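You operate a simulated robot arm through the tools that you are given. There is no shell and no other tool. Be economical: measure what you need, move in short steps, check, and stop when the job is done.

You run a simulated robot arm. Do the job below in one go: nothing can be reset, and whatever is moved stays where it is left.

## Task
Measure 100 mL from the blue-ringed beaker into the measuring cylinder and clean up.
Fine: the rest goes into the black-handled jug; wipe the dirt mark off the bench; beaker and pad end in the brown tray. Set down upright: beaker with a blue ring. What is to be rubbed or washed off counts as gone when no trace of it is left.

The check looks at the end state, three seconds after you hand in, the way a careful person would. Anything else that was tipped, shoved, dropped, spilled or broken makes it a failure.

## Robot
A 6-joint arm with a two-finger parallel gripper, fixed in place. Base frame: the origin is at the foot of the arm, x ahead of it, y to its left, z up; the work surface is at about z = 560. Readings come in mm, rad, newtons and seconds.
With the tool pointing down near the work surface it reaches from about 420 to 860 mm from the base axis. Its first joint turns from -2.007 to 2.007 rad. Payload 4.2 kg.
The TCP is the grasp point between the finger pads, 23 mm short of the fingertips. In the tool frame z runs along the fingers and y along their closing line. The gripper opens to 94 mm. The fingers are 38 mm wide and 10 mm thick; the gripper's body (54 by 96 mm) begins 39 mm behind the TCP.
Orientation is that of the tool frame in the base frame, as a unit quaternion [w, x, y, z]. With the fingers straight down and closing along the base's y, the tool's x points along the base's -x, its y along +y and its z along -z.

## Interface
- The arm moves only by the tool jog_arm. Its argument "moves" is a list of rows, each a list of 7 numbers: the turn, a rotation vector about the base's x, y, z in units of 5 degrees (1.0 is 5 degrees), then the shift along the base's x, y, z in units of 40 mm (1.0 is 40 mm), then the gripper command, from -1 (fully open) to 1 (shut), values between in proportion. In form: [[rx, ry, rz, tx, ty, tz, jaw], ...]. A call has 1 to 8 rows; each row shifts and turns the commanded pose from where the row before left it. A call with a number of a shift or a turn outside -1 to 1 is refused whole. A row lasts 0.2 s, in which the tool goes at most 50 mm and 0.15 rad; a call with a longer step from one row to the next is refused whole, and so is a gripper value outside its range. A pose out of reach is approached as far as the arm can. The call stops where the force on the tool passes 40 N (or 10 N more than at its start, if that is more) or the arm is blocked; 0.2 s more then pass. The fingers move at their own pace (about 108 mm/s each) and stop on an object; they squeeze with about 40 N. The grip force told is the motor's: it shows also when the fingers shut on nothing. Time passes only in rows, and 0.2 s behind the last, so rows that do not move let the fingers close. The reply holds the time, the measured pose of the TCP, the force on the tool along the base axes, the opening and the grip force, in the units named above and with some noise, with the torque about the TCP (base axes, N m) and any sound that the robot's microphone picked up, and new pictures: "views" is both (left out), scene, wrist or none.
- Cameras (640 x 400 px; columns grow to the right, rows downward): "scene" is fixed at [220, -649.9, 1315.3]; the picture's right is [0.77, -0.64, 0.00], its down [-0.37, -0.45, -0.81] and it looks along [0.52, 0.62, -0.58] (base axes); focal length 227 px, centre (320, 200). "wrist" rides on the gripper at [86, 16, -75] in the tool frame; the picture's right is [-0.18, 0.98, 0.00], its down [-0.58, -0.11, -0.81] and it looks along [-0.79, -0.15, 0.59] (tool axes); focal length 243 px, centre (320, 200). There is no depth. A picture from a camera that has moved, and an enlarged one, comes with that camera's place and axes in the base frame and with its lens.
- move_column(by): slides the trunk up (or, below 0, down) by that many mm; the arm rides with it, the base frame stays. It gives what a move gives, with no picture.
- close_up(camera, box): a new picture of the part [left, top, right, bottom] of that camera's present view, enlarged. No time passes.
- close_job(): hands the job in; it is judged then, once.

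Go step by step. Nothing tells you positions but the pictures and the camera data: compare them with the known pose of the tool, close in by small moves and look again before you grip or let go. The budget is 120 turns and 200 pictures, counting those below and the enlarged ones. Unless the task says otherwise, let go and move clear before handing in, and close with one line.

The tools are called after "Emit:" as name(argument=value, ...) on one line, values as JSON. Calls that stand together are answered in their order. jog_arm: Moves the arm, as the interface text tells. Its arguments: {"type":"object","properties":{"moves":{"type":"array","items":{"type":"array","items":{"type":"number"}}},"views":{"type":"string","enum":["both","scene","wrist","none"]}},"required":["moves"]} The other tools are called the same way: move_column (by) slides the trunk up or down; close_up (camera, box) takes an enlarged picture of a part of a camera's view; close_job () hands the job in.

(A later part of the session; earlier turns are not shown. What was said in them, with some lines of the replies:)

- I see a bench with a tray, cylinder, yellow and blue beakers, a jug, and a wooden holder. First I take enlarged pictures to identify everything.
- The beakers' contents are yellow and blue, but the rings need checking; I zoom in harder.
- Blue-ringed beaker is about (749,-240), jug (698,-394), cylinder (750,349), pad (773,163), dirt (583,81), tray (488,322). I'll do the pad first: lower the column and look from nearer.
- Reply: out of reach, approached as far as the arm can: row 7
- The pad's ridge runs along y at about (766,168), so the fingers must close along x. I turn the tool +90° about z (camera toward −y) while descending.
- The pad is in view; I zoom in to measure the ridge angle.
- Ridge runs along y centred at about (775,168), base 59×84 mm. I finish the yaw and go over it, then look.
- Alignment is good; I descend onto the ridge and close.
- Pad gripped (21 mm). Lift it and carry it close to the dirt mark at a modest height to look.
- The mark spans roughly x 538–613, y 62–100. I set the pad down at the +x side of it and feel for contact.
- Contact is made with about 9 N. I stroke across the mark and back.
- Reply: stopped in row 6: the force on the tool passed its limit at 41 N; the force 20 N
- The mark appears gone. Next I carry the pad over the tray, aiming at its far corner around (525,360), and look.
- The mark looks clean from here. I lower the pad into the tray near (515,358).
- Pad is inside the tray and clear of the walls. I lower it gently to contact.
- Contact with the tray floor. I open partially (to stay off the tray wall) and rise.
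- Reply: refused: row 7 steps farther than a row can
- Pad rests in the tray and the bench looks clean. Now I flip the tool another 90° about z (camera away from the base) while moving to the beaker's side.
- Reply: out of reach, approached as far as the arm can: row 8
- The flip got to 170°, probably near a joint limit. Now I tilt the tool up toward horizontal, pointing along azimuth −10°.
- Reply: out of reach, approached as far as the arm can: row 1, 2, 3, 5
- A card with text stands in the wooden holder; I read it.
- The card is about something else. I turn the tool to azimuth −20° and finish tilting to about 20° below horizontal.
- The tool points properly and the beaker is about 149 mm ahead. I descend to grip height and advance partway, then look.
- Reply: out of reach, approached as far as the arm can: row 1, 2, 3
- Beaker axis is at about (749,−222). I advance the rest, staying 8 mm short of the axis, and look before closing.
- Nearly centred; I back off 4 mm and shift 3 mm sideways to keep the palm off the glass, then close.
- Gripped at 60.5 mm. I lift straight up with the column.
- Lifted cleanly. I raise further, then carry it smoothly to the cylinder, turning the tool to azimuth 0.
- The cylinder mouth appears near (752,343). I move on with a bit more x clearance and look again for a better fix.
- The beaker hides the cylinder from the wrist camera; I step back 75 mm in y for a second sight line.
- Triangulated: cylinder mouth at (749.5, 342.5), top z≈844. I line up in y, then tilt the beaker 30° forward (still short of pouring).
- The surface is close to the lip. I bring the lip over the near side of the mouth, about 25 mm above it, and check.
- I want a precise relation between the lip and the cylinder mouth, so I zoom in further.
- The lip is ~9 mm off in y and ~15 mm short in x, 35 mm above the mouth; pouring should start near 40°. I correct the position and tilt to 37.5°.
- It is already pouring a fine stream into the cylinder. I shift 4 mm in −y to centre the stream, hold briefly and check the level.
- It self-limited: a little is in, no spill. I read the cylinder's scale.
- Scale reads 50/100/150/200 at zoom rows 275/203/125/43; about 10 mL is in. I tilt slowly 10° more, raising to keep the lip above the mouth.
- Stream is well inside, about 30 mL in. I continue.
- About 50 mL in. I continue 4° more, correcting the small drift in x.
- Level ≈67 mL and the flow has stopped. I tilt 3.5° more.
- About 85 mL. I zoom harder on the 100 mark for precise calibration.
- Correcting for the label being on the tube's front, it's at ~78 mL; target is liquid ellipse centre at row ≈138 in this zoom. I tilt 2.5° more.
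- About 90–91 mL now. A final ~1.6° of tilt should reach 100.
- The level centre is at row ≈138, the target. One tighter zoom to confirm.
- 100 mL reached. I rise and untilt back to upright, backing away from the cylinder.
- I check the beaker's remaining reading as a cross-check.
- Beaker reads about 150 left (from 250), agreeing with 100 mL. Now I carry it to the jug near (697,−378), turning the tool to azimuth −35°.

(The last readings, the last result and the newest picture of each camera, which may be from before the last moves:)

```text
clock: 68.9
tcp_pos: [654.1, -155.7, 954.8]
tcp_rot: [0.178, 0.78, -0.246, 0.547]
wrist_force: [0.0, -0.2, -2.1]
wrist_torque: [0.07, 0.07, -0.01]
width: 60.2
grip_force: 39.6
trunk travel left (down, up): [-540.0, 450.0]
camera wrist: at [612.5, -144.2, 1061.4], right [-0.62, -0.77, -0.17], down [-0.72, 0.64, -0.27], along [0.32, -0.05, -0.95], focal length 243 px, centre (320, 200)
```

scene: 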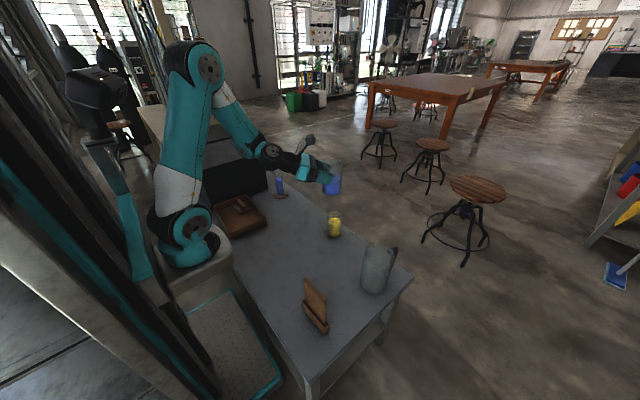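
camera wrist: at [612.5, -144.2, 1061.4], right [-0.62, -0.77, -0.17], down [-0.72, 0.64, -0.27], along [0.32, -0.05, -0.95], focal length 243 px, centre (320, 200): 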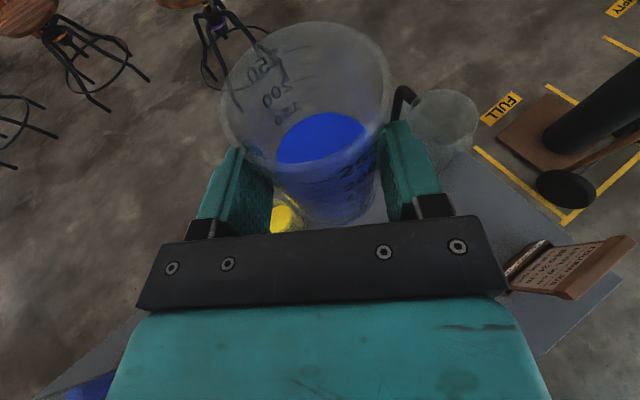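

Jug mouth is about (698,−370). I move into place and tilt to 45°, still short of pouring.

Emit:
jog_arm(moves=[[0, 0, 0, -0.1, -0.7, -0.2, 1], [0, 0, 0, -0.1, -0.7, -0.3, 1], [0, 0, 0, -0.1, -0.7, -0.3, 1], [0, 0, 0, -0.1, -0.7, -0.3, 1], [0, 0, 0, 0, -0.7, -0.3, 1], [0, 0, 0, 0, -0.6, -0.2, 1], [0, 0, 0, 0, -0.2, 0, 1]], views="none")

Emit:
jog_arm(moves=[[0.581, 0.814, 0, 0, 0, 0, 1], [0.581, 0.814, 0, 0, 0, 0, 1], [0.581, 0.814, 0, 0, 0, 0, 1], [0.581, 0.814, 0, 0, 0, 0, 1], [0.581, 0.814, 0, 0, 0, 0, 1], [0.581, 0.814, 0, 0, 0, 0, 1], [0.581, 0.814, 0, 0, 0, 0, 1], [0.581, 0.814, 0, 0, 0, 0, 1]])

Emit:
close_up(camera="scene", box=[300, 170, 420, 300])

```text
clock: 70.5
tcp_pos: [640.5, -328.6, 890.9]
tcp_rot: [0.176, 0.781, -0.244, 0.548]
wrist_force: [-0.8, 0.1, -1.9]
wrist_torque: [0.05, 0.0, -0.04]
width: 59.7
grip_force: 40.2
trunk travel left (down, up): [-540.0, 450.0]
```

```text
clock: 72.3
tcp_pos: [639.8, -322.9, 890.1]
tcp_rot: [0.08, 0.92, -0.293, 0.248]
wrist_force: [1.2, -0.2, -2.4]
wrist_torque: [-0.02, 0.01, -0.01]
width: 59.8
grip_force: 39.9
out of reach, approached as far as the arm can: row 8
trunk travel left (down, up): [-540.0, 450.0]
camera wrist: at [662.6, -356.6, 998.0], right [-0.7, -0.71, -0.09], down [-0.68, 0.62, 0.4], along [-0.23, 0.34, -0.91], focal length 243 px, centre (320, 200)
```

scene: 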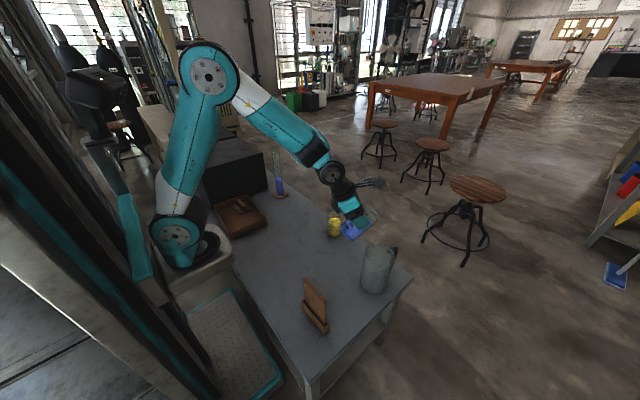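
wrist: 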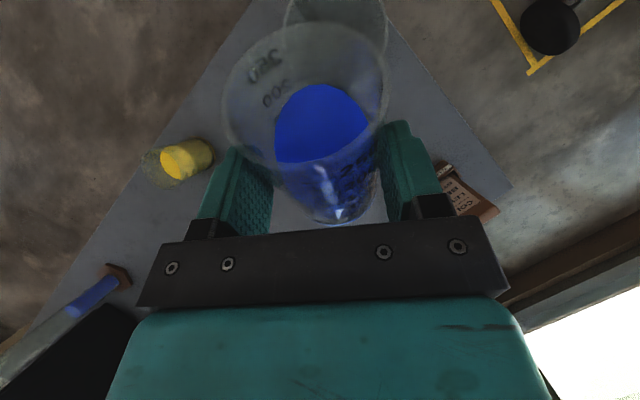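

```text
3.08 times, centred on (360, 235) of scene
camera zoom: at [220.0, -649.9, 1315.3], right [0.77, -0.64, 0.0], down [-0.37, -0.45, -0.81], along [0.52, 0.62, -0.58], focal length 698 px, centre (197, 92)
```

zoom: 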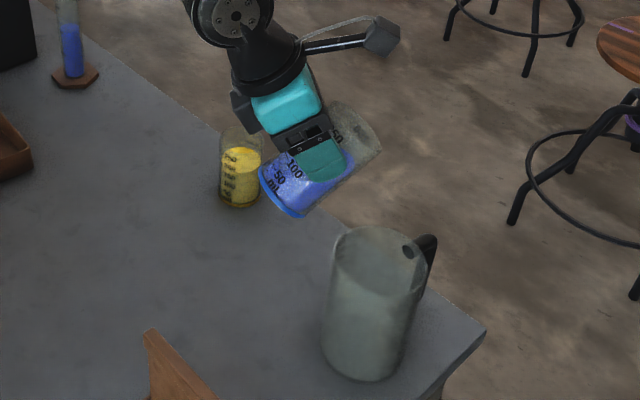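

The wrist limit is near at this azimuth; I yaw a further 15° (to −50°), which gives it room, and reposition.

Emit:
jog_arm(moves=[[0, 0, -0.6, 0.06, 0.05, 0, 1], [0, 0, -0.6, 0.06, 0.05, 0, 1], [0, 0, -0.6, 0.06, 0.05, 0, 1], [0, 0, -0.6, 0.06, 0.05, -0.2, 1], [0, 0, -0.6, 0.06, 0, -0.3, 1], [0, 0, 0, 0, 0, -0.3, 1], [0, 0, 0, 0, 0, -0.3, 1], [0, 0, 0, 0, 0, 0, 1]])

Emit:
close_up(camera="scene", box=[320, 190, 420, 300])

```text
clock: 74.1
tcp_pos: [653.5, -314.8, 845.2]
tcp_rot: [0.112, 0.875, -0.408, 0.235]
wrist_force: [0.7, -0.3, -1.6]
wrist_torque: [0.01, 0.01, 0.0]
width: 59.9
grip_force: 40.3
trunk travel left (down, up): [-540.0, 450.0]
camera wrist: at [665.9, -353.2, 953.8], right [-0.86, -0.51, -0.09], down [-0.5, 0.77, 0.4], along [-0.14, 0.39, -0.91], focal length 243 px, centre (320, 200)
```

scene: 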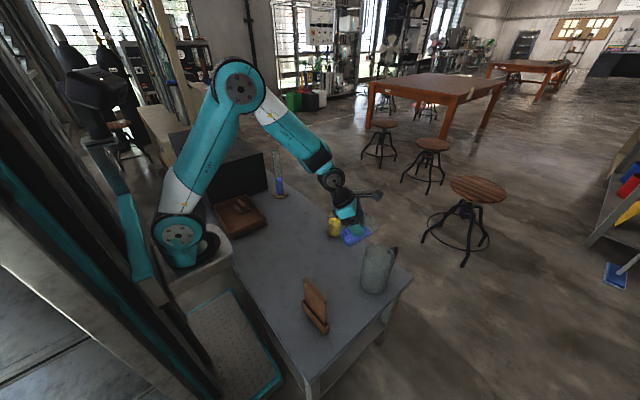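
wrist: 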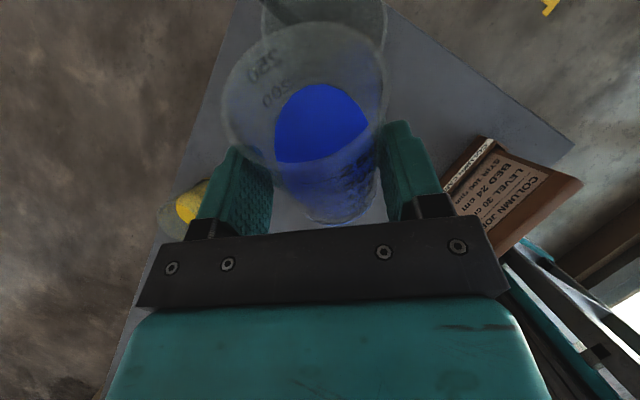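

```text
3.64 times, centred on (370, 245) of scene
camera zoom: at [220.0, -649.9, 1315.3], right [0.77, -0.64, 0.0], down [-0.37, -0.45, -0.81], along [0.52, 0.62, -0.58], focal length 825 px, centre (138, 36)
```

zoom: 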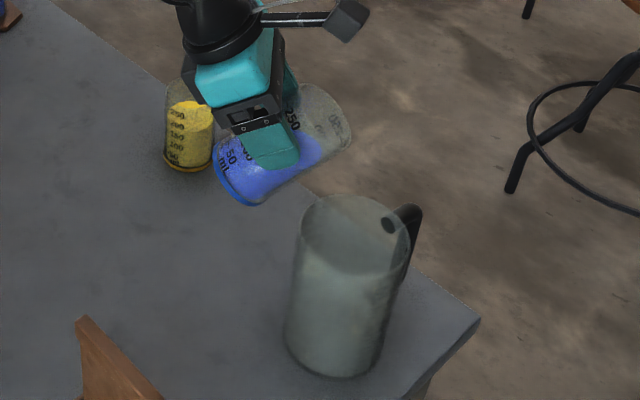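

The lip is over the jug mouth. I lower and tilt on to 60° and then slowly to 67°.

Emit:
jog_arm(moves=[[0.766, 0.643, 0, 0, 0, -0.33, 1], [0.766, 0.643, 0, 0, 0, -0.33, 1], [0.766, 0.643, 0, 0, 0, -0.33, 1], [0.383, 0.322, 0, 0, 0, -0.2, 1], [0.306, 0.257, 0, 0, 0, 0.03, 1], [0.306, 0.257, 0, 0, 0, 0.03, 1], [0.306, 0.257, 0, 0, 0, 0.03, 1], [0, 0, 0, 0, 0, 0, 1]])

Emit:
close_up(camera="scene", box=[320, 190, 420, 300])

```text
clock: 75.9
tcp_pos: [653.0, -314.2, 800.7]
tcp_rot: [0.027, 0.905, -0.421, 0.052]
wrist_force: [0.6, 0.1, -1.2]
wrist_torque: [-0.02, 0.01, 0.02]
width: 60.2
grip_force: 39.8
trunk travel left (down, up): [-540.0, 450.0]
camera wrist: at [691.2, -383.1, 886.1], right [-0.87, -0.49, -0.02], down [-0.35, 0.59, 0.73], along [-0.35, 0.64, -0.68], focal length 243 px, centre (320, 200)
```

scene: 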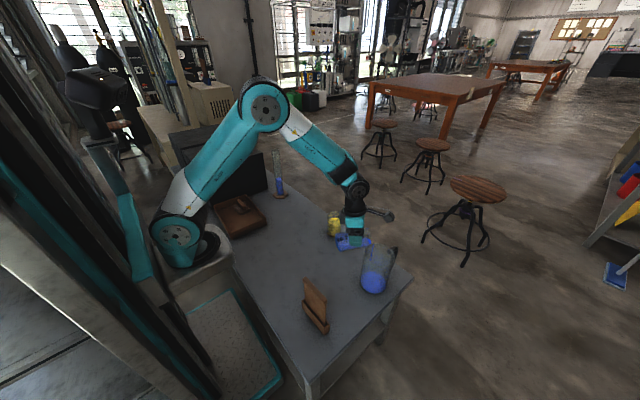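
wrist: 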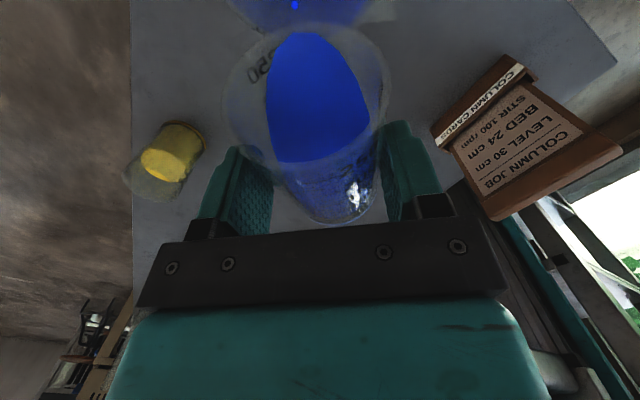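

```text
3.64 times, centred on (370, 245) of scene
camera zoom: at [220.0, -649.9, 1315.3], right [0.77, -0.64, 0.0], down [-0.37, -0.45, -0.81], along [0.52, 0.62, -0.58], focal length 825 px, centre (138, 36)
```

zoom: 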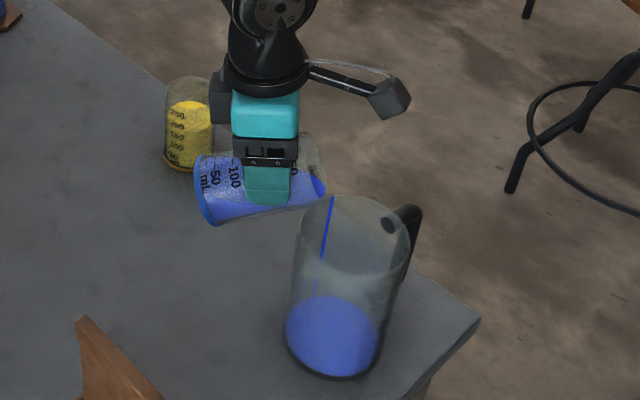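

Stream falls inside the jug. I continue tilting, raising and edging forward to keep the lip over the mouth.

Emit:
jog_arm(moves=[[0.2, 0.17, 0, 0.08, -0.1, 0.03, 1], [0.306, 0.257, 0, 0.08, -0.1, 0.04, 1], [0.306, 0.257, 0, 0.08, -0.1, 0.05, 1], [0.306, 0.257, 0, 0.04, -0.05, 0.05, 1], [0.306, 0.257, 0, 0.04, -0.05, 0.05, 1], [0.306, 0.257, 0, 0.03, -0.04, 0.05, 1], [0.306, 0.257, 0, 0.03, -0.04, 0.04, 1], [0, 0, 0, 0, 0, 0, 1]], views="wrist")

Emit:
close_up(camera="scene", box=[320, 190, 420, 300])

```text
clock: 77.7
tcp_pos: [667.5, -334.1, 813.1]
tcp_rot: [-0.023, 0.905, -0.421, -0.052]
wrist_force: [0.3, -0.2, -0.9]
wrist_torque: [0.0, 0.0, 0.03]
width: 60.1
grip_force: 40.0
trunk travel left (down, up): [-540.0, 450.0]
camera wrist: at [717.0, -416.1, 877.9], right [-0.87, -0.49, 0.03], down [-0.23, 0.44, 0.87], along [-0.44, 0.75, -0.5], focal length 243 px, centre (320, 200)
```

wrist: 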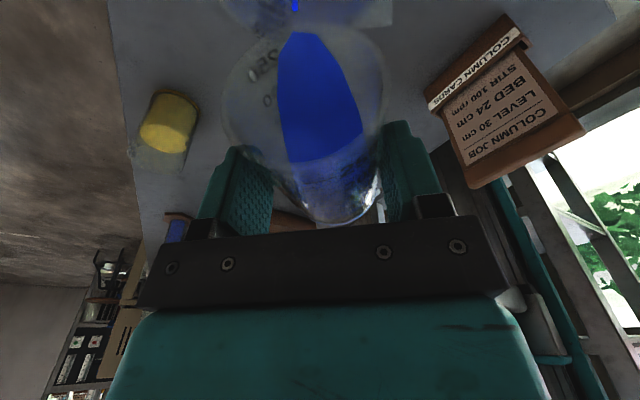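

```text
3.64 times, centred on (370, 245) of scene
camera zoom: at [220.0, -649.9, 1315.3], right [0.77, -0.64, 0.0], down [-0.37, -0.45, -0.81], along [0.52, 0.62, -0.58], focal length 825 px, centre (138, 36)
```

zoom: 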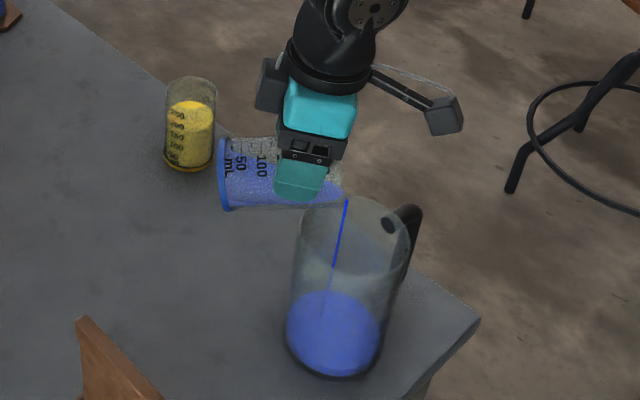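

Going well at about 76°. I continue to about 96°.

Emit:
jog_arm(moves=[[0.35, 0.3, 0, 0.04, -0.05, 0.05, 1], [0.383, 0.322, 0, 0.04, -0.05, 0.05, 1], [0.383, 0.322, 0, 0.04, -0.05, 0.05, 1], [0.383, 0.322, 0, 0.04, -0.05, 0.04, 1], [0.383, 0.322, 0, 0.04, -0.05, 0.04, 1], [0.383, 0.322, 0, 0.04, -0.05, 0.04, 1], [0.383, 0.322, 0, 0.04, -0.05, 0.03, 1], [0.383, 0.322, 0, 0.04, -0.05, 0.03, 1]], views="wrist")

Emit:
close_up(camera="scene", box=[320, 190, 420, 300])

```text
clock: 79.5
tcp_pos: [670.7, -353.9, 825.5]
tcp_rot: [-0.094, 0.883, -0.411, -0.207]
wrist_force: [0.9, 1.4, -1.2]
wrist_torque: [-0.04, 0.01, 0.01]
width: 59.8
grip_force: 39.8
out of reach, approached as far as the arm can: row 8
trunk travel left (down, up): [-540.0, 450.0]
camera wrist: at [730.9, -448.2, 854.4], right [-0.86, -0.51, 0.09], down [-0.02, 0.2, 0.98], along [-0.51, 0.84, -0.18], focal length 243 px, centre (320, 200)
```

wrist: 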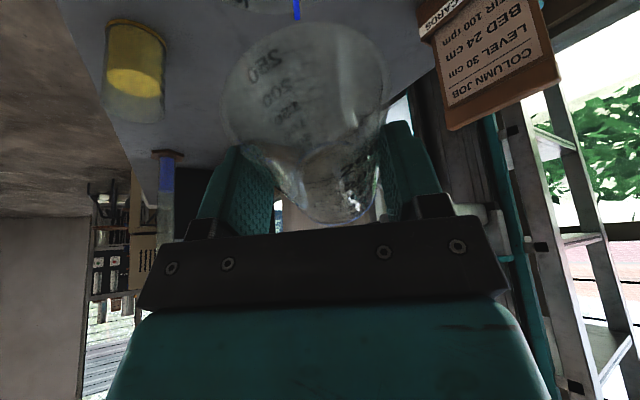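

```text
3.64 times, centred on (370, 245) of scene
camera zoom: at [220.0, -649.9, 1315.3], right [0.77, -0.64, 0.0], down [-0.37, -0.45, -0.81], along [0.52, 0.62, -0.58], focal length 825 px, centre (138, 36)
```

zoom: 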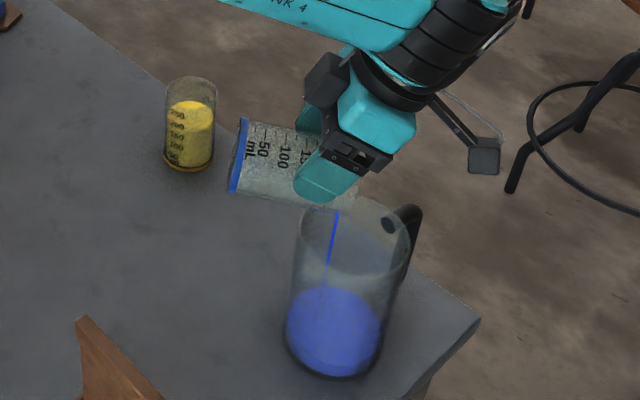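

Nearly empty at about 96°. I hold so it drains.

Emit:
jog_arm(moves=[[0, 0, 0, 0, 0, 0, 1], [0, 0, 0, 0, 0, 0, 1], [0, 0, 0, 0, 0, 0, 1], [0, 0, 0, 0, 0, 0, 1], [0, 0, 0, 0, 0, 0, 1], [0, 0, 0, 0, 0, 0, 1], [0, 0, 0, 0, 0, 0, 1], [0, 0, 0, 0, 0, 0, 1]], views="wrist")

Emit:
close_up(camera="scene", box=[330, 200, 400, 290])

Emit:
close_up(camera="wrist", box=[200, 0, 420, 240])

```text
clock: 81.3
tcp_pos: [671.4, -353.5, 824.7]
tcp_rot: [-0.094, 0.883, -0.41, -0.209]
wrist_force: [-0.3, 0.2, -0.3]
wrist_torque: [-0.02, -0.02, 0.02]
width: 59.8
grip_force: 39.6
trunk travel left (down, up): [-540.0, 450.0]
camera wrist: at [731.1, -448.1, 854.3], right [-0.86, -0.51, 0.09], down [-0.02, 0.2, 0.98], along [-0.51, 0.84, -0.18], focal length 243 px, centre (320, 200)
```

wrist: 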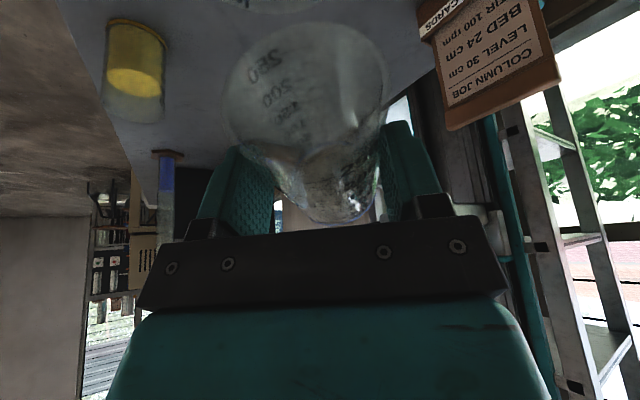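

```text
4.44 times, centred on (365, 245) of scene
camera zoom: at [220.0, -649.9, 1315.3], right [0.77, -0.64, 0.0], down [-0.37, -0.45, -0.81], along [0.52, 0.62, -0.58], focal length 1009 px, centre (120, 0)
```

zoom: 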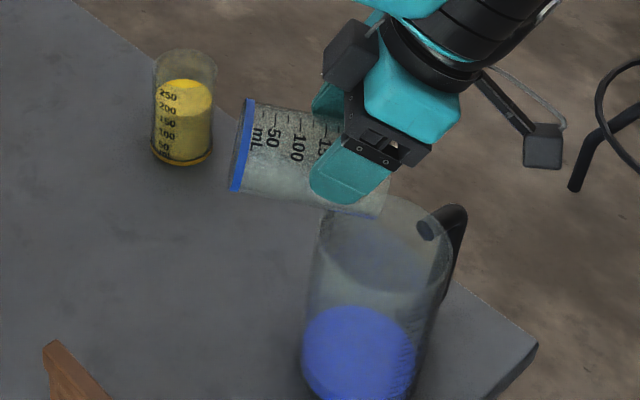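

```text
1.67 times, centred on (310, 120) of wrist
camera zoom: at [731.1, -448.1, 854.3], right [-0.86, -0.51, 0.09], down [-0.02, 0.2, 0.98], along [-0.51, 0.84, -0.18], focal length 404 px, centre (337, 333)
```

zoom: 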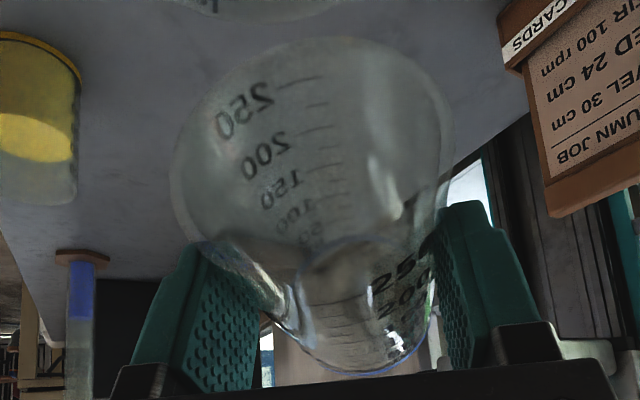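

Beaker is empty and the jug holds the rest. I rise and untilt.

Emit:
jog_arm(moves=[[-0.3, -0.26, 0, 0, 0, 0.7, 1], [-0.766, -0.643, 0, 0, 0, 0.7, 1], [-0.766, -0.643, 0, 0, 0.2, 0.5, 1], [-0.766, -0.643, 0, 0, 0.3, 0.4, 1], [-0.766, -0.643, 0, 0, 0.3, 0, 1], [-0.766, -0.643, 0, 0, 0.3, 0, 1], [-0.766, -0.643, 0, 0, 0.3, 0, 1], [-0.766, -0.643, 0, 0, 0.3, 0, 1]], views="none")

Emit:
jog_arm(moves=[[-0.766, -0.643, 0, 0, 0.3, 0, 1], [-0.766, -0.643, 0, 0, 0.3, 0, 1], [-0.766, -0.643, 0, 0, 0.3, 0, 1], [-0.766, -0.643, 0, 0, 0.3, 0, 1], [-0.766, -0.643, 0, 0, 0.3, 0, 1], [-0.766, -0.643, 0, 0, 0.3, 0, 1], [-0.766, -0.643, 0, 0, 0.3, 0, 1], [-0.766, -0.643, 0, 0, 0.3, 0, 1]])

```text
clock: 83.1
tcp_pos: [669.8, -285.0, 917.7]
tcp_rot: [0.042, 0.903, -0.421, 0.083]
wrist_force: [0.5, 0.2, -0.4]
wrist_torque: [-0.03, 0.0, 0.0]
width: 59.9
grip_force: 39.8
trunk travel left (down, up): [-540.0, 450.0]
```

```text
clock: 84.9
tcp_pos: [670.6, -188.8, 918.6]
tcp_rot: [0.182, 0.819, -0.382, 0.387]
wrist_force: [0.0, -0.7, -0.4]
wrist_torque: [-0.01, 0.01, 0.03]
width: 59.7
grip_force: 39.4
trunk travel left (down, up): [-540.0, 450.0]
camera wrist: at [657.6, -197.1, 1032.7], right [-0.83, -0.54, -0.14], down [-0.55, 0.83, 0.06], along [0.08, 0.13, -0.99], focal length 243 px, centre (320, 200)
```

scene: 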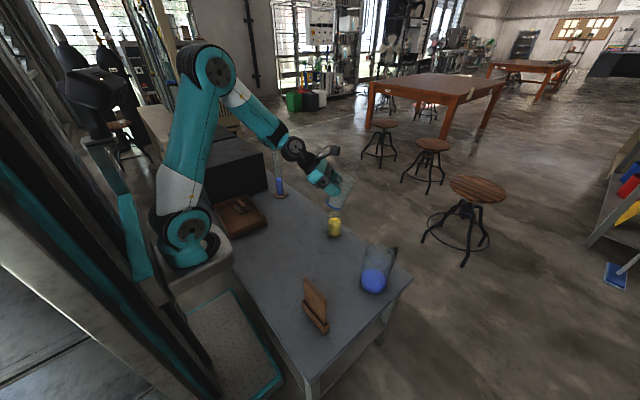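
wrist: 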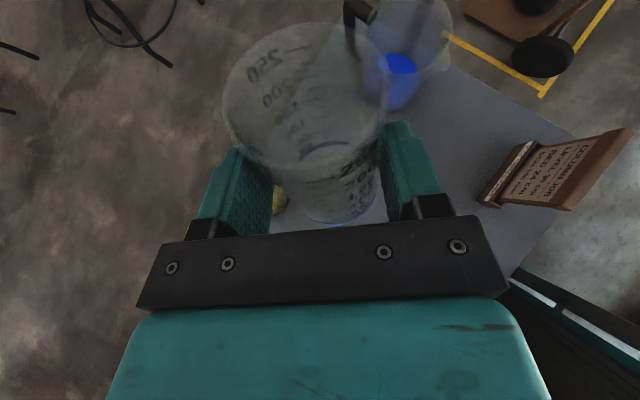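

Bottle upright minus 19° left; I finish untilting and carry the beaker toward the tray.

Emit:
jog_arm(moves=[[-0.766, -0.643, 0, 0, 0.5, 0, 1], [-0.766, -0.643, 0, 0, 0.5, 0, 1], [-0.766, -0.643, 0, 0, 0.5, 0, 1], [-0.674, -0.566, 0, 0, 0.5, 0, 1], [0, 0, 1, -0.3, 0.8, 0, 1], [0, 0, 1, -0.3, 0.8, 0, 1], [0, 0, 1, -0.3, 0.8, 0, 1], [0, 0, 1, -0.3, 0.8, 0, 1]], views="none")

Emit:
jog_arm(moves=[[0, 0, 0, -0.4, 0.8, 0, 1], [0, 0, 0, -0.4, 0.8, 0, 1], [0, 0, 0, -0.4, 0.8, 0, 1], [0, 0, 0, -0.4, 0.8, 0, 1], [0, 0, 0, -0.4, 0.8, 0, 1], [0, 0, 0, -0.4, 0.8, 0, 1], [0, 0, 0, -0.4, 0.8, 0, 1], [0, 0, 0, 0, 0, 0, 1]])

```text
clock: 86.7
tcp_pos: [622.1, 19.9, 918.0]
tcp_rot: [0.15, 0.792, -0.212, 0.553]
wrist_force: [-0.8, 0.1, -1.3]
wrist_torque: [0.03, 0.01, -0.01]
width: 59.9
grip_force: 39.6
trunk travel left (down, up): [-540.0, 450.0]
```

```text
clock: 88.7
tcp_pos: [542.5, 214.1, 917.4]
tcp_rot: [0.177, 0.781, -0.249, 0.544]
wrist_force: [-3.1, 1.9, -2.7]
wrist_torque: [-0.14, -0.17, 0.02]
width: 59.9
grip_force: 39.9
trunk travel left (down, up): [-540.0, 450.0]
stopped in row 8: the arm was blocked; the commanded pose is now the measured one
camera wrist: at [502.0, 224.6, 1024.5], right [-0.62, -0.76, -0.17], down [-0.72, 0.64, -0.27], along [0.31, -0.05, -0.95], focal length 243 px, centre (320, 200)
```

scene: 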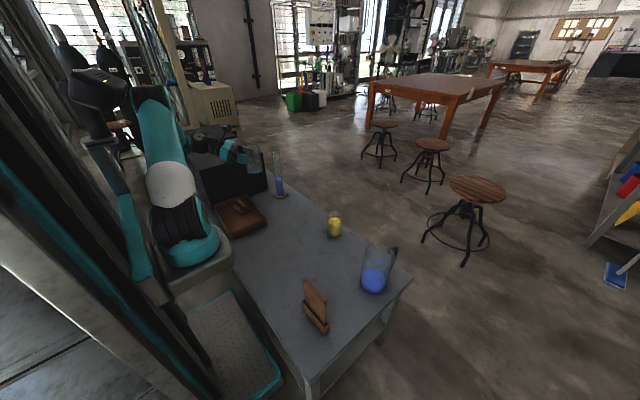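
wrist: 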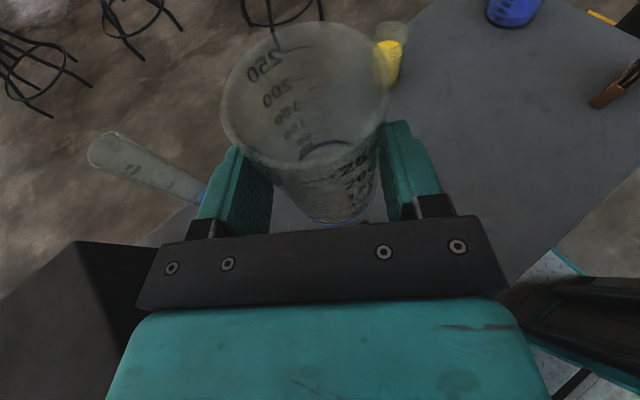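

The arm folded up and blocked here, nothing was hit on the bench. I back out and descend first, so the arm is less folded.

Emit:
jog_arm(moves=[[0, 0, 0, 0.5, -0.3, 0, 1], [0, 0, 0, 0.5, -0.3, -0.4, 1], [0, 0, 0, 0, 0, -0.9, 1], [0, 0, 0, 0, 0, -0.9, 1], [0, 0, 0, 0, 0, -0.9, 1], [0, 0, 0, 0, 0, -0.9, 1], [0, 0, 0, 0, 0, -0.6, 1], [0, 0, 0, 0, 0, 0, 1]])

```text
clock: 90.5
tcp_pos: [584.2, 190.2, 733.5]
tcp_rot: [0.175, 0.781, -0.25, 0.545]
wrist_force: [-0.4, -0.4, -0.4]
wrist_torque: [0.05, 0.06, 0.0]
width: 59.8
grip_force: 39.7
trunk travel left (down, up): [-540.0, 450.0]
camera wrist: at [543.4, 200.3, 841.8], right [-0.62, -0.76, -0.17], down [-0.72, 0.64, -0.27], along [0.31, -0.04, -0.95], focal length 243 px, centre (320, 200)
```

scene: 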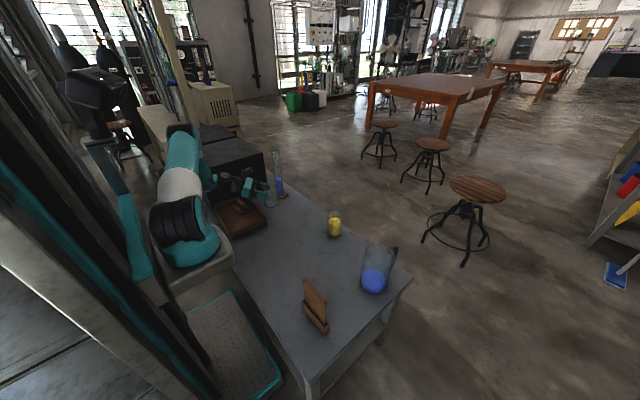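
wrist: 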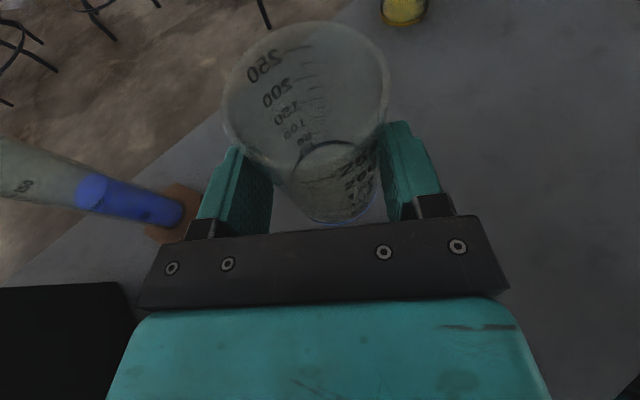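

Now lower and unblocked. I move in over the tray at this height.

Emit:
jog_arm(moves=[[0, 0, 0, -0.4, 0.3, 0, 1], [0, 0, 0, -0.5, 0.4, 0, 1], [0, 0, 0, -0.5, 0.4, 0, 1], [0, 0, 0, -0.5, 0.4, 0, 1], [0, 0, 0, 0, 0, 0, 1]])

Emit:
close_up(camera="scene", box=[200, 150, 310, 250])

```text
clock: 91.7
tcp_pos: [508.0, 250.3, 733.0]
tcp_rot: [0.175, 0.782, -0.249, 0.545]
wrist_force: [0.1, 0.2, -0.8]
wrist_torque: [0.03, 0.02, -0.02]
width: 59.7
grip_force: 39.9
trunk travel left (down, up): [-540.0, 450.0]
camera wrist: at [467.2, 259.9, 840.7], right [-0.62, -0.76, -0.17], down [-0.72, 0.64, -0.27], along [0.31, -0.04, -0.95], focal length 243 px, centre (320, 200)
```

scene: 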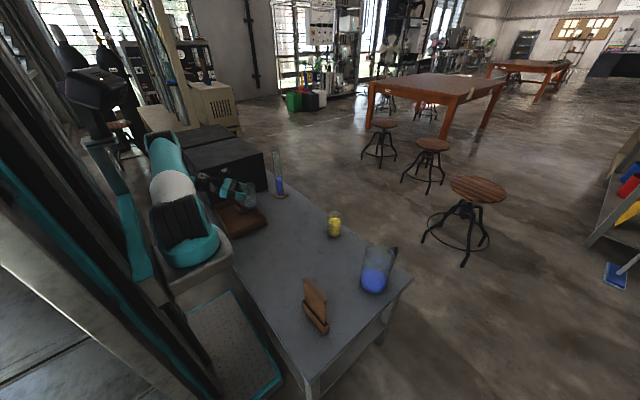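
wrist: 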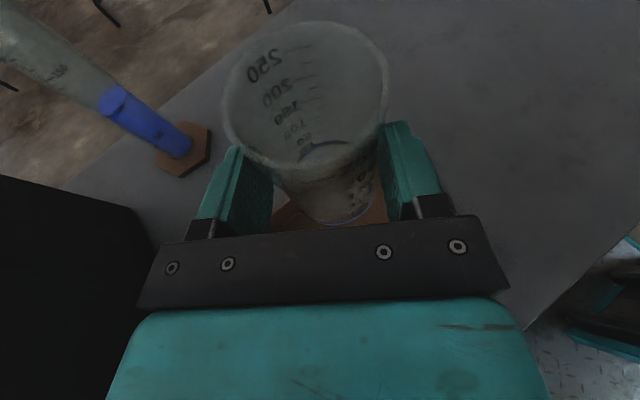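

```text
4.00 times, centred on (255, 200) of scene
camera zoom: at [220.0, -649.9, 1315.3], right [0.77, -0.64, 0.0], down [-0.37, -0.45, -0.81], along [0.52, 0.62, -0.58], focal length 908 px, centre (580, 200)
```

zoom: 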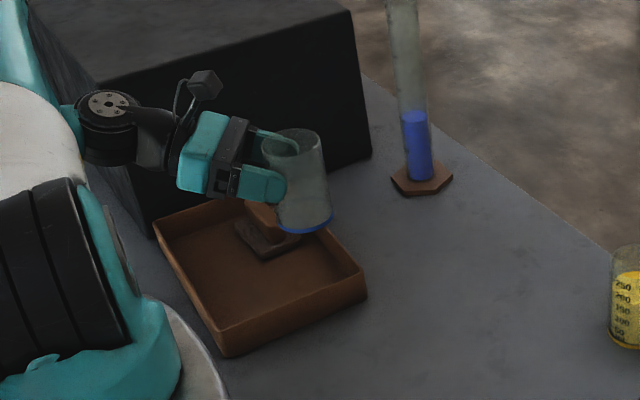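

The beaker is over the tray. I shift 12 mm in −x for wall clearance and lower to just above the floor.

Emit:
jog_arm(moves=[[0, 0, 0, -0.3, 0, -0.2, 1], [0, 0, 0, 0, 0, -0.6, 1], [0, 0, 0, 0, 0, -0.6, 1], [0, 0, 0, 0, 0, -0.5, 1], [0, 0, 0, 0, 0, -0.2, 1], [0, 0, 0, 0, 0, 0, 1]])

Emit:
close_up(camera="scene", box=[210, 170, 290, 250])

```text
clock: 93.1
tcp_pos: [494.0, 249.7, 649.2]
tcp_rot: [0.175, 0.781, -0.249, 0.545]
wrist_force: [0.5, 0.5, -1.2]
wrist_torque: [0.02, 0.0, 0.0]
width: 59.8
grip_force: 40.0
trunk travel left (down, up): [-540.0, 450.0]
camera wrist: at [453.7, 260.4, 756.2], right [-0.62, -0.76, -0.17], down [-0.72, 0.64, -0.27], along [0.31, -0.04, -0.95], focal length 243 px, centre (320, 200)
```

scene: 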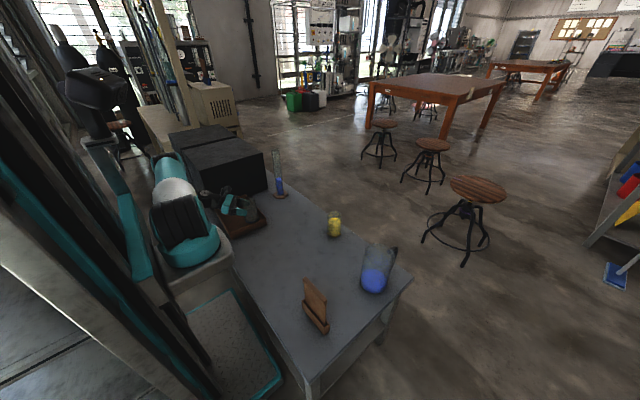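
wrist: 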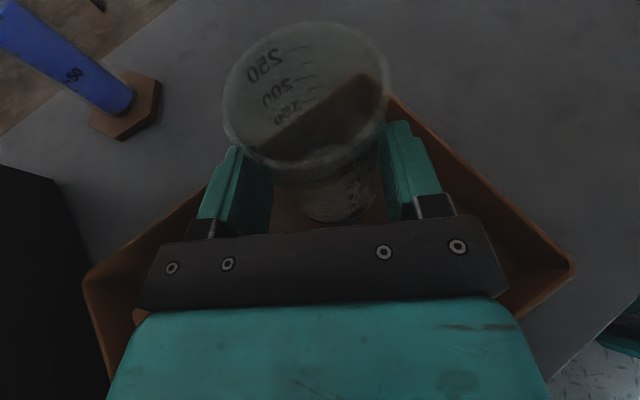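

```text
5.00 times, centred on (250, 210) of scene
camera zoom: at [220.0, -649.9, 1315.3], right [0.77, -0.64, 0.0], down [-0.37, -0.45, -0.81], along [0.52, 0.62, -0.58], focal length 1135 px, centre (670, 150)
```

zoom: 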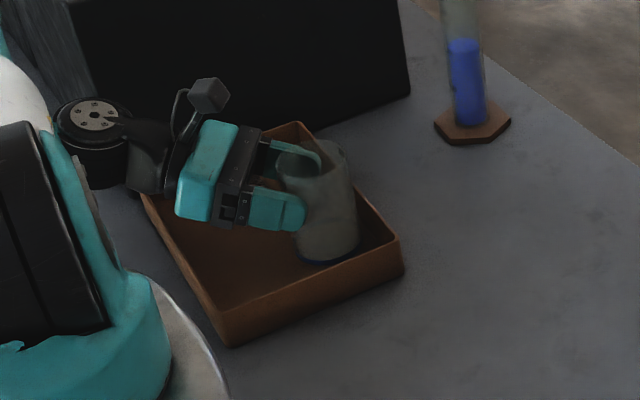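

Well inside the tray. I lower to contact.

Emit:
jog_arm(moves=[[0, 0, 0, 0, 0, -0.15, 1], [0, 0, 0, 0, 0, -0.1, 1], [0, 0, 0, 0, 0, -0.05, 1], [0, 0, 0, 0, 0, 0, 1]], views="none")

```text
clock: 94.1
tcp_pos: [495.4, 250.4, 637.9]
tcp_rot: [0.176, 0.781, -0.249, 0.545]
wrist_force: [0.2, 0.6, -0.7]
wrist_torque: [0.02, 0.05, 0.01]
width: 59.9
grip_force: 40.1
trunk travel left (down, up): [-540.0, 450.0]
```

Emit:
jog_arm(moves=[[0, 0, 0, 0, 0, -0.04, 1], [0, 0, 0, 0, 0, -0.03, 1], [0, 0, 0, 0, 0, 0, 1]], views="none")

```text
clock: 94.9
tcp_pos: [493.8, 249.8, 636.0]
tcp_rot: [0.175, 0.78, -0.251, 0.546]
wrist_force: [-2.0, -1.9, 15.8]
wrist_torque: [-0.56, -0.47, -0.11]
width: 59.8
grip_force: 39.7
trunk travel left (down, up): [-540.0, 450.0]
```

Firm contact. I relieve slightly, open the fingers part-way, and check.

Emit:
jog_arm(moves=[[0, 0, 0, 0, 0, 0.03, 1], [0, 0, 0, 0, 0, 0, 0.5], [0, 0, 0, 0, 0, 0, -0.2], [0, 0, 0, 0, 0, 0, -0.8], [0, 0, 0, 0, 0, 0, -0.8], [0, 0, 0, 0, 0, 0, -0.8]])

Emit:
close_up(camera="scene", box=[210, 170, 290, 250])

```text
clock: 96.3
tcp_pos: [494.9, 250.4, 637.0]
tcp_rot: [0.176, 0.781, -0.25, 0.544]
wrist_force: [0.5, 1.1, 0.4]
wrist_torque: [-0.01, 0.0, 0.01]
width: 84.7
grip_force: 0.0
trunk travel left (down, up): [-540.0, 450.0]
camera wrist: at [453.4, 260.2, 743.6], right [-0.62, -0.76, -0.17], down [-0.72, 0.64, -0.27], along [0.31, -0.04, -0.95], focal length 243 px, centre (320, 200)
```

scene: 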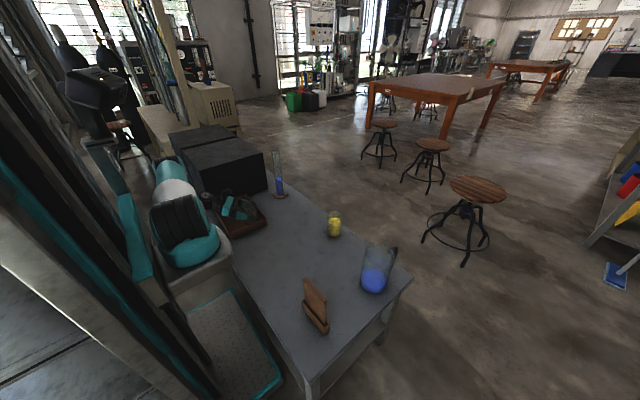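
wrist: 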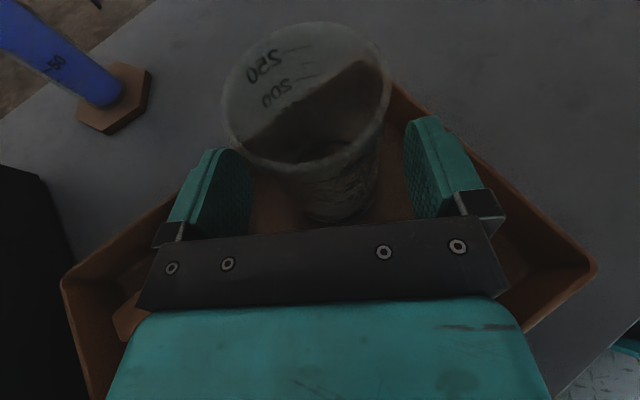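

```text
5.00 times, centred on (250, 210) of scene
camera zoom: at [220.0, -649.9, 1315.3], right [0.77, -0.64, 0.0], down [-0.37, -0.45, -0.81], along [0.52, 0.62, -0.58], focal length 1135 px, centre (670, 150)
```

zoom: 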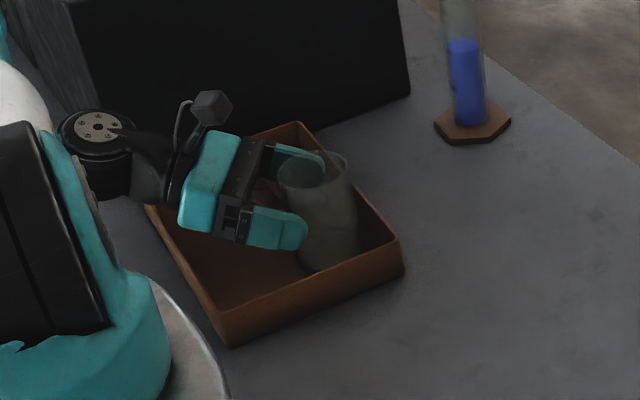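

Beaker stands free in the tray. I back off slightly and rise straight up, clear of it.

Emit:
jog_arm(moves=[[0, 0, 0, -0.12, 0.09, 0, -0.8], [0, 0, 0, -0.05, 0.04, 0.3, -0.8], [0, 0, 0, 0, 0, 0.6, -0.8], [0, 0, 0, 0, 0, 0.8, -0.8], [0, 0, 0, 0, 0, 0.8, -0.8], [0, 0, 0, 0, 0, 0.7, -0.8], [0, 0, 0, 0, 0, 0, -0.8]])

Emit:
close_up(camera="scene", box=[210, 160, 320, 250])

```text
clock: 97.9
tcp_pos: [487.6, 253.2, 763.2]
tcp_rot: [0.176, 0.781, -0.25, 0.544]
wrist_force: [0.1, -0.3, -0.4]
wrist_torque: [0.0, -0.01, -0.02]
width: 84.6
grip_force: 0.0
trunk travel left (down, up): [-540.0, 450.0]
camera wrist: at [446.2, 264.4, 871.3], right [-0.62, -0.76, -0.17], down [-0.72, 0.64, -0.27], along [0.31, -0.04, -0.95], focal length 243 px, centre (320, 200)
```

scene: 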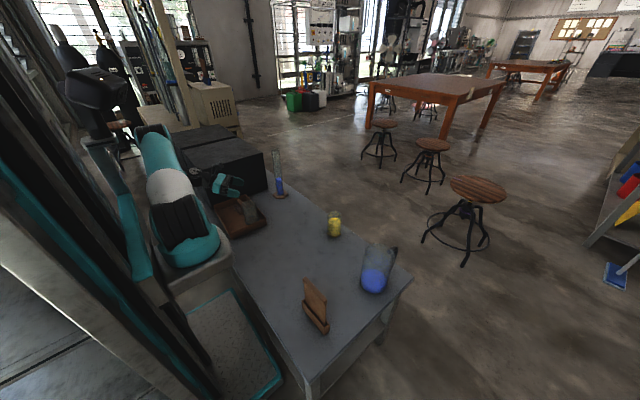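
wrist: 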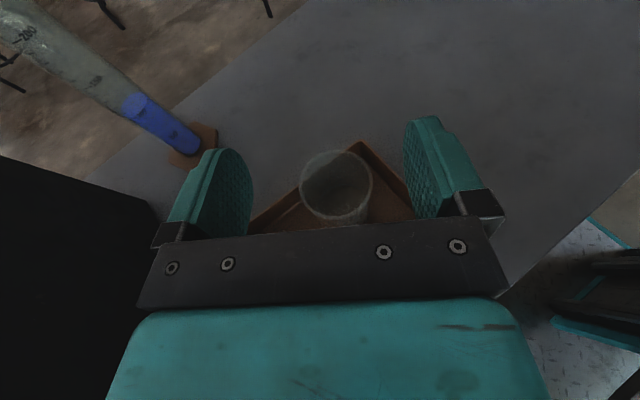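

```text
4.44 times, centred on (265, 205) of scene
camera zoom: at [220.0, -649.9, 1315.3], right [0.77, -0.64, 0.0], down [-0.37, -0.45, -0.81], along [0.52, 0.62, -0.58], focal length 1009 px, centre (564, 178)
```

zoom: 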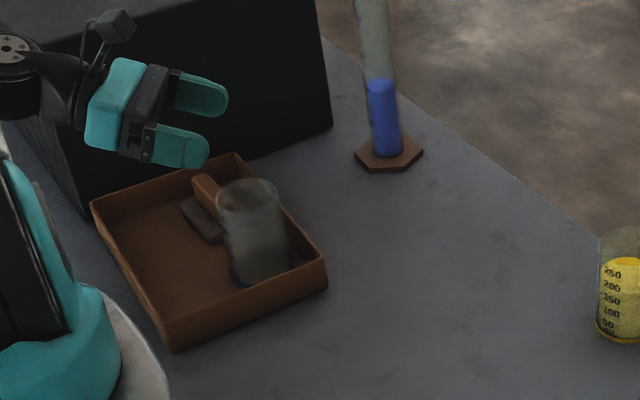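

Beaker and pad are in the tray. I check the former dirt spot and the cylinder reading up close.

Emit:
close_up(camera="scene", box=[255, 205, 315, 250])

Emit:
close_up(camera="wrist", box=[0, 0, 230, 180])

Emit:
close_up(camera="scene", box=[272, 176, 286, 190])

```text
8.89 times, centred on (285, 228) of scene
camera zoom: at [220.0, -649.9, 1315.3], right [0.77, -0.64, 0.0], down [-0.37, -0.45, -0.81], along [0.52, 0.62, -0.58], focal length 2018 px, centre (631, -44)
```

zoom: 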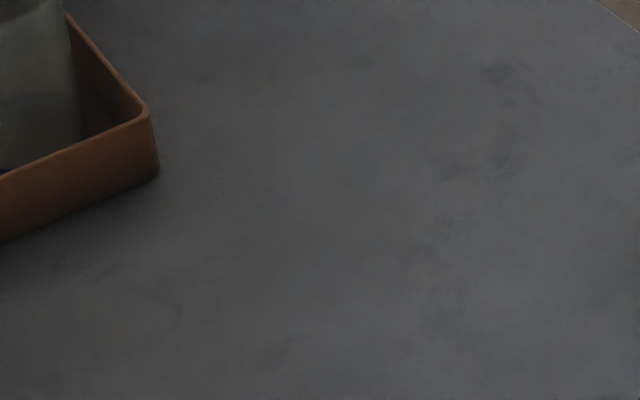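

```text
2.22 times, centred on (115, 90) of wrist
camera zoom: at [446.2, 264.4, 871.3], right [-0.62, -0.76, -0.17], down [-0.72, 0.64, -0.27], along [0.31, -0.04, -0.95], focal length 539 px, centre (776, 444)
```

zoom: 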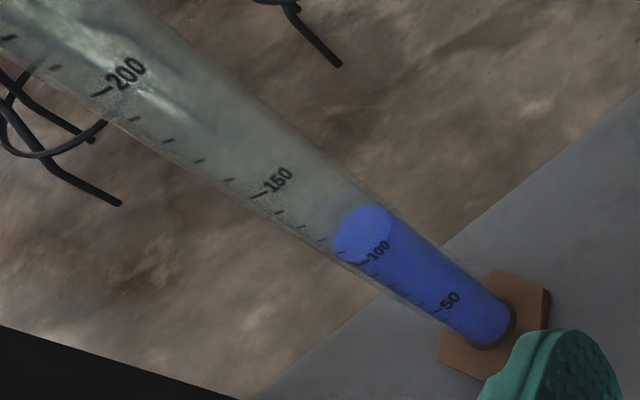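

```text
16.00 times, centred on (279, 183) of scene
camera zoom: at [220.0, -649.9, 1315.3], right [0.77, -0.64, 0.0], down [-0.37, -0.45, -0.81], along [0.52, 0.62, -0.58], focal length 3632 px, centre (976, 472)
```

zoom: 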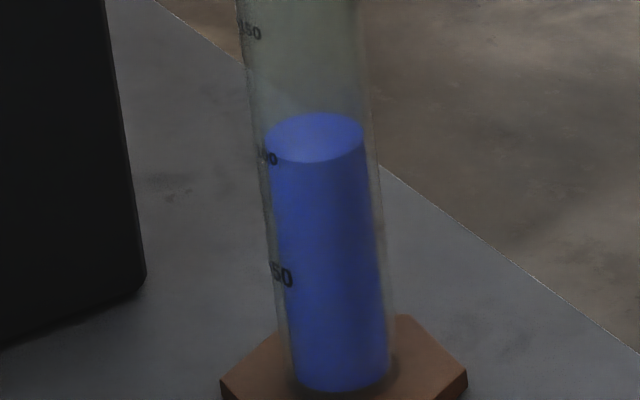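

The level's near edge sits on the 100 tick, the bench is clean, the jug holds the rest, and the beaker and pad are in the tray with the gripper clear. I'm handing in.

Emit:
close_job()

```text
The job is handed in.
```

The job is handed in: 100 mL is in the cylinder, the rest is in the black-handled jug, the dirt mark is wiped off, and the beaker (upright) and pad are in the brown tray.
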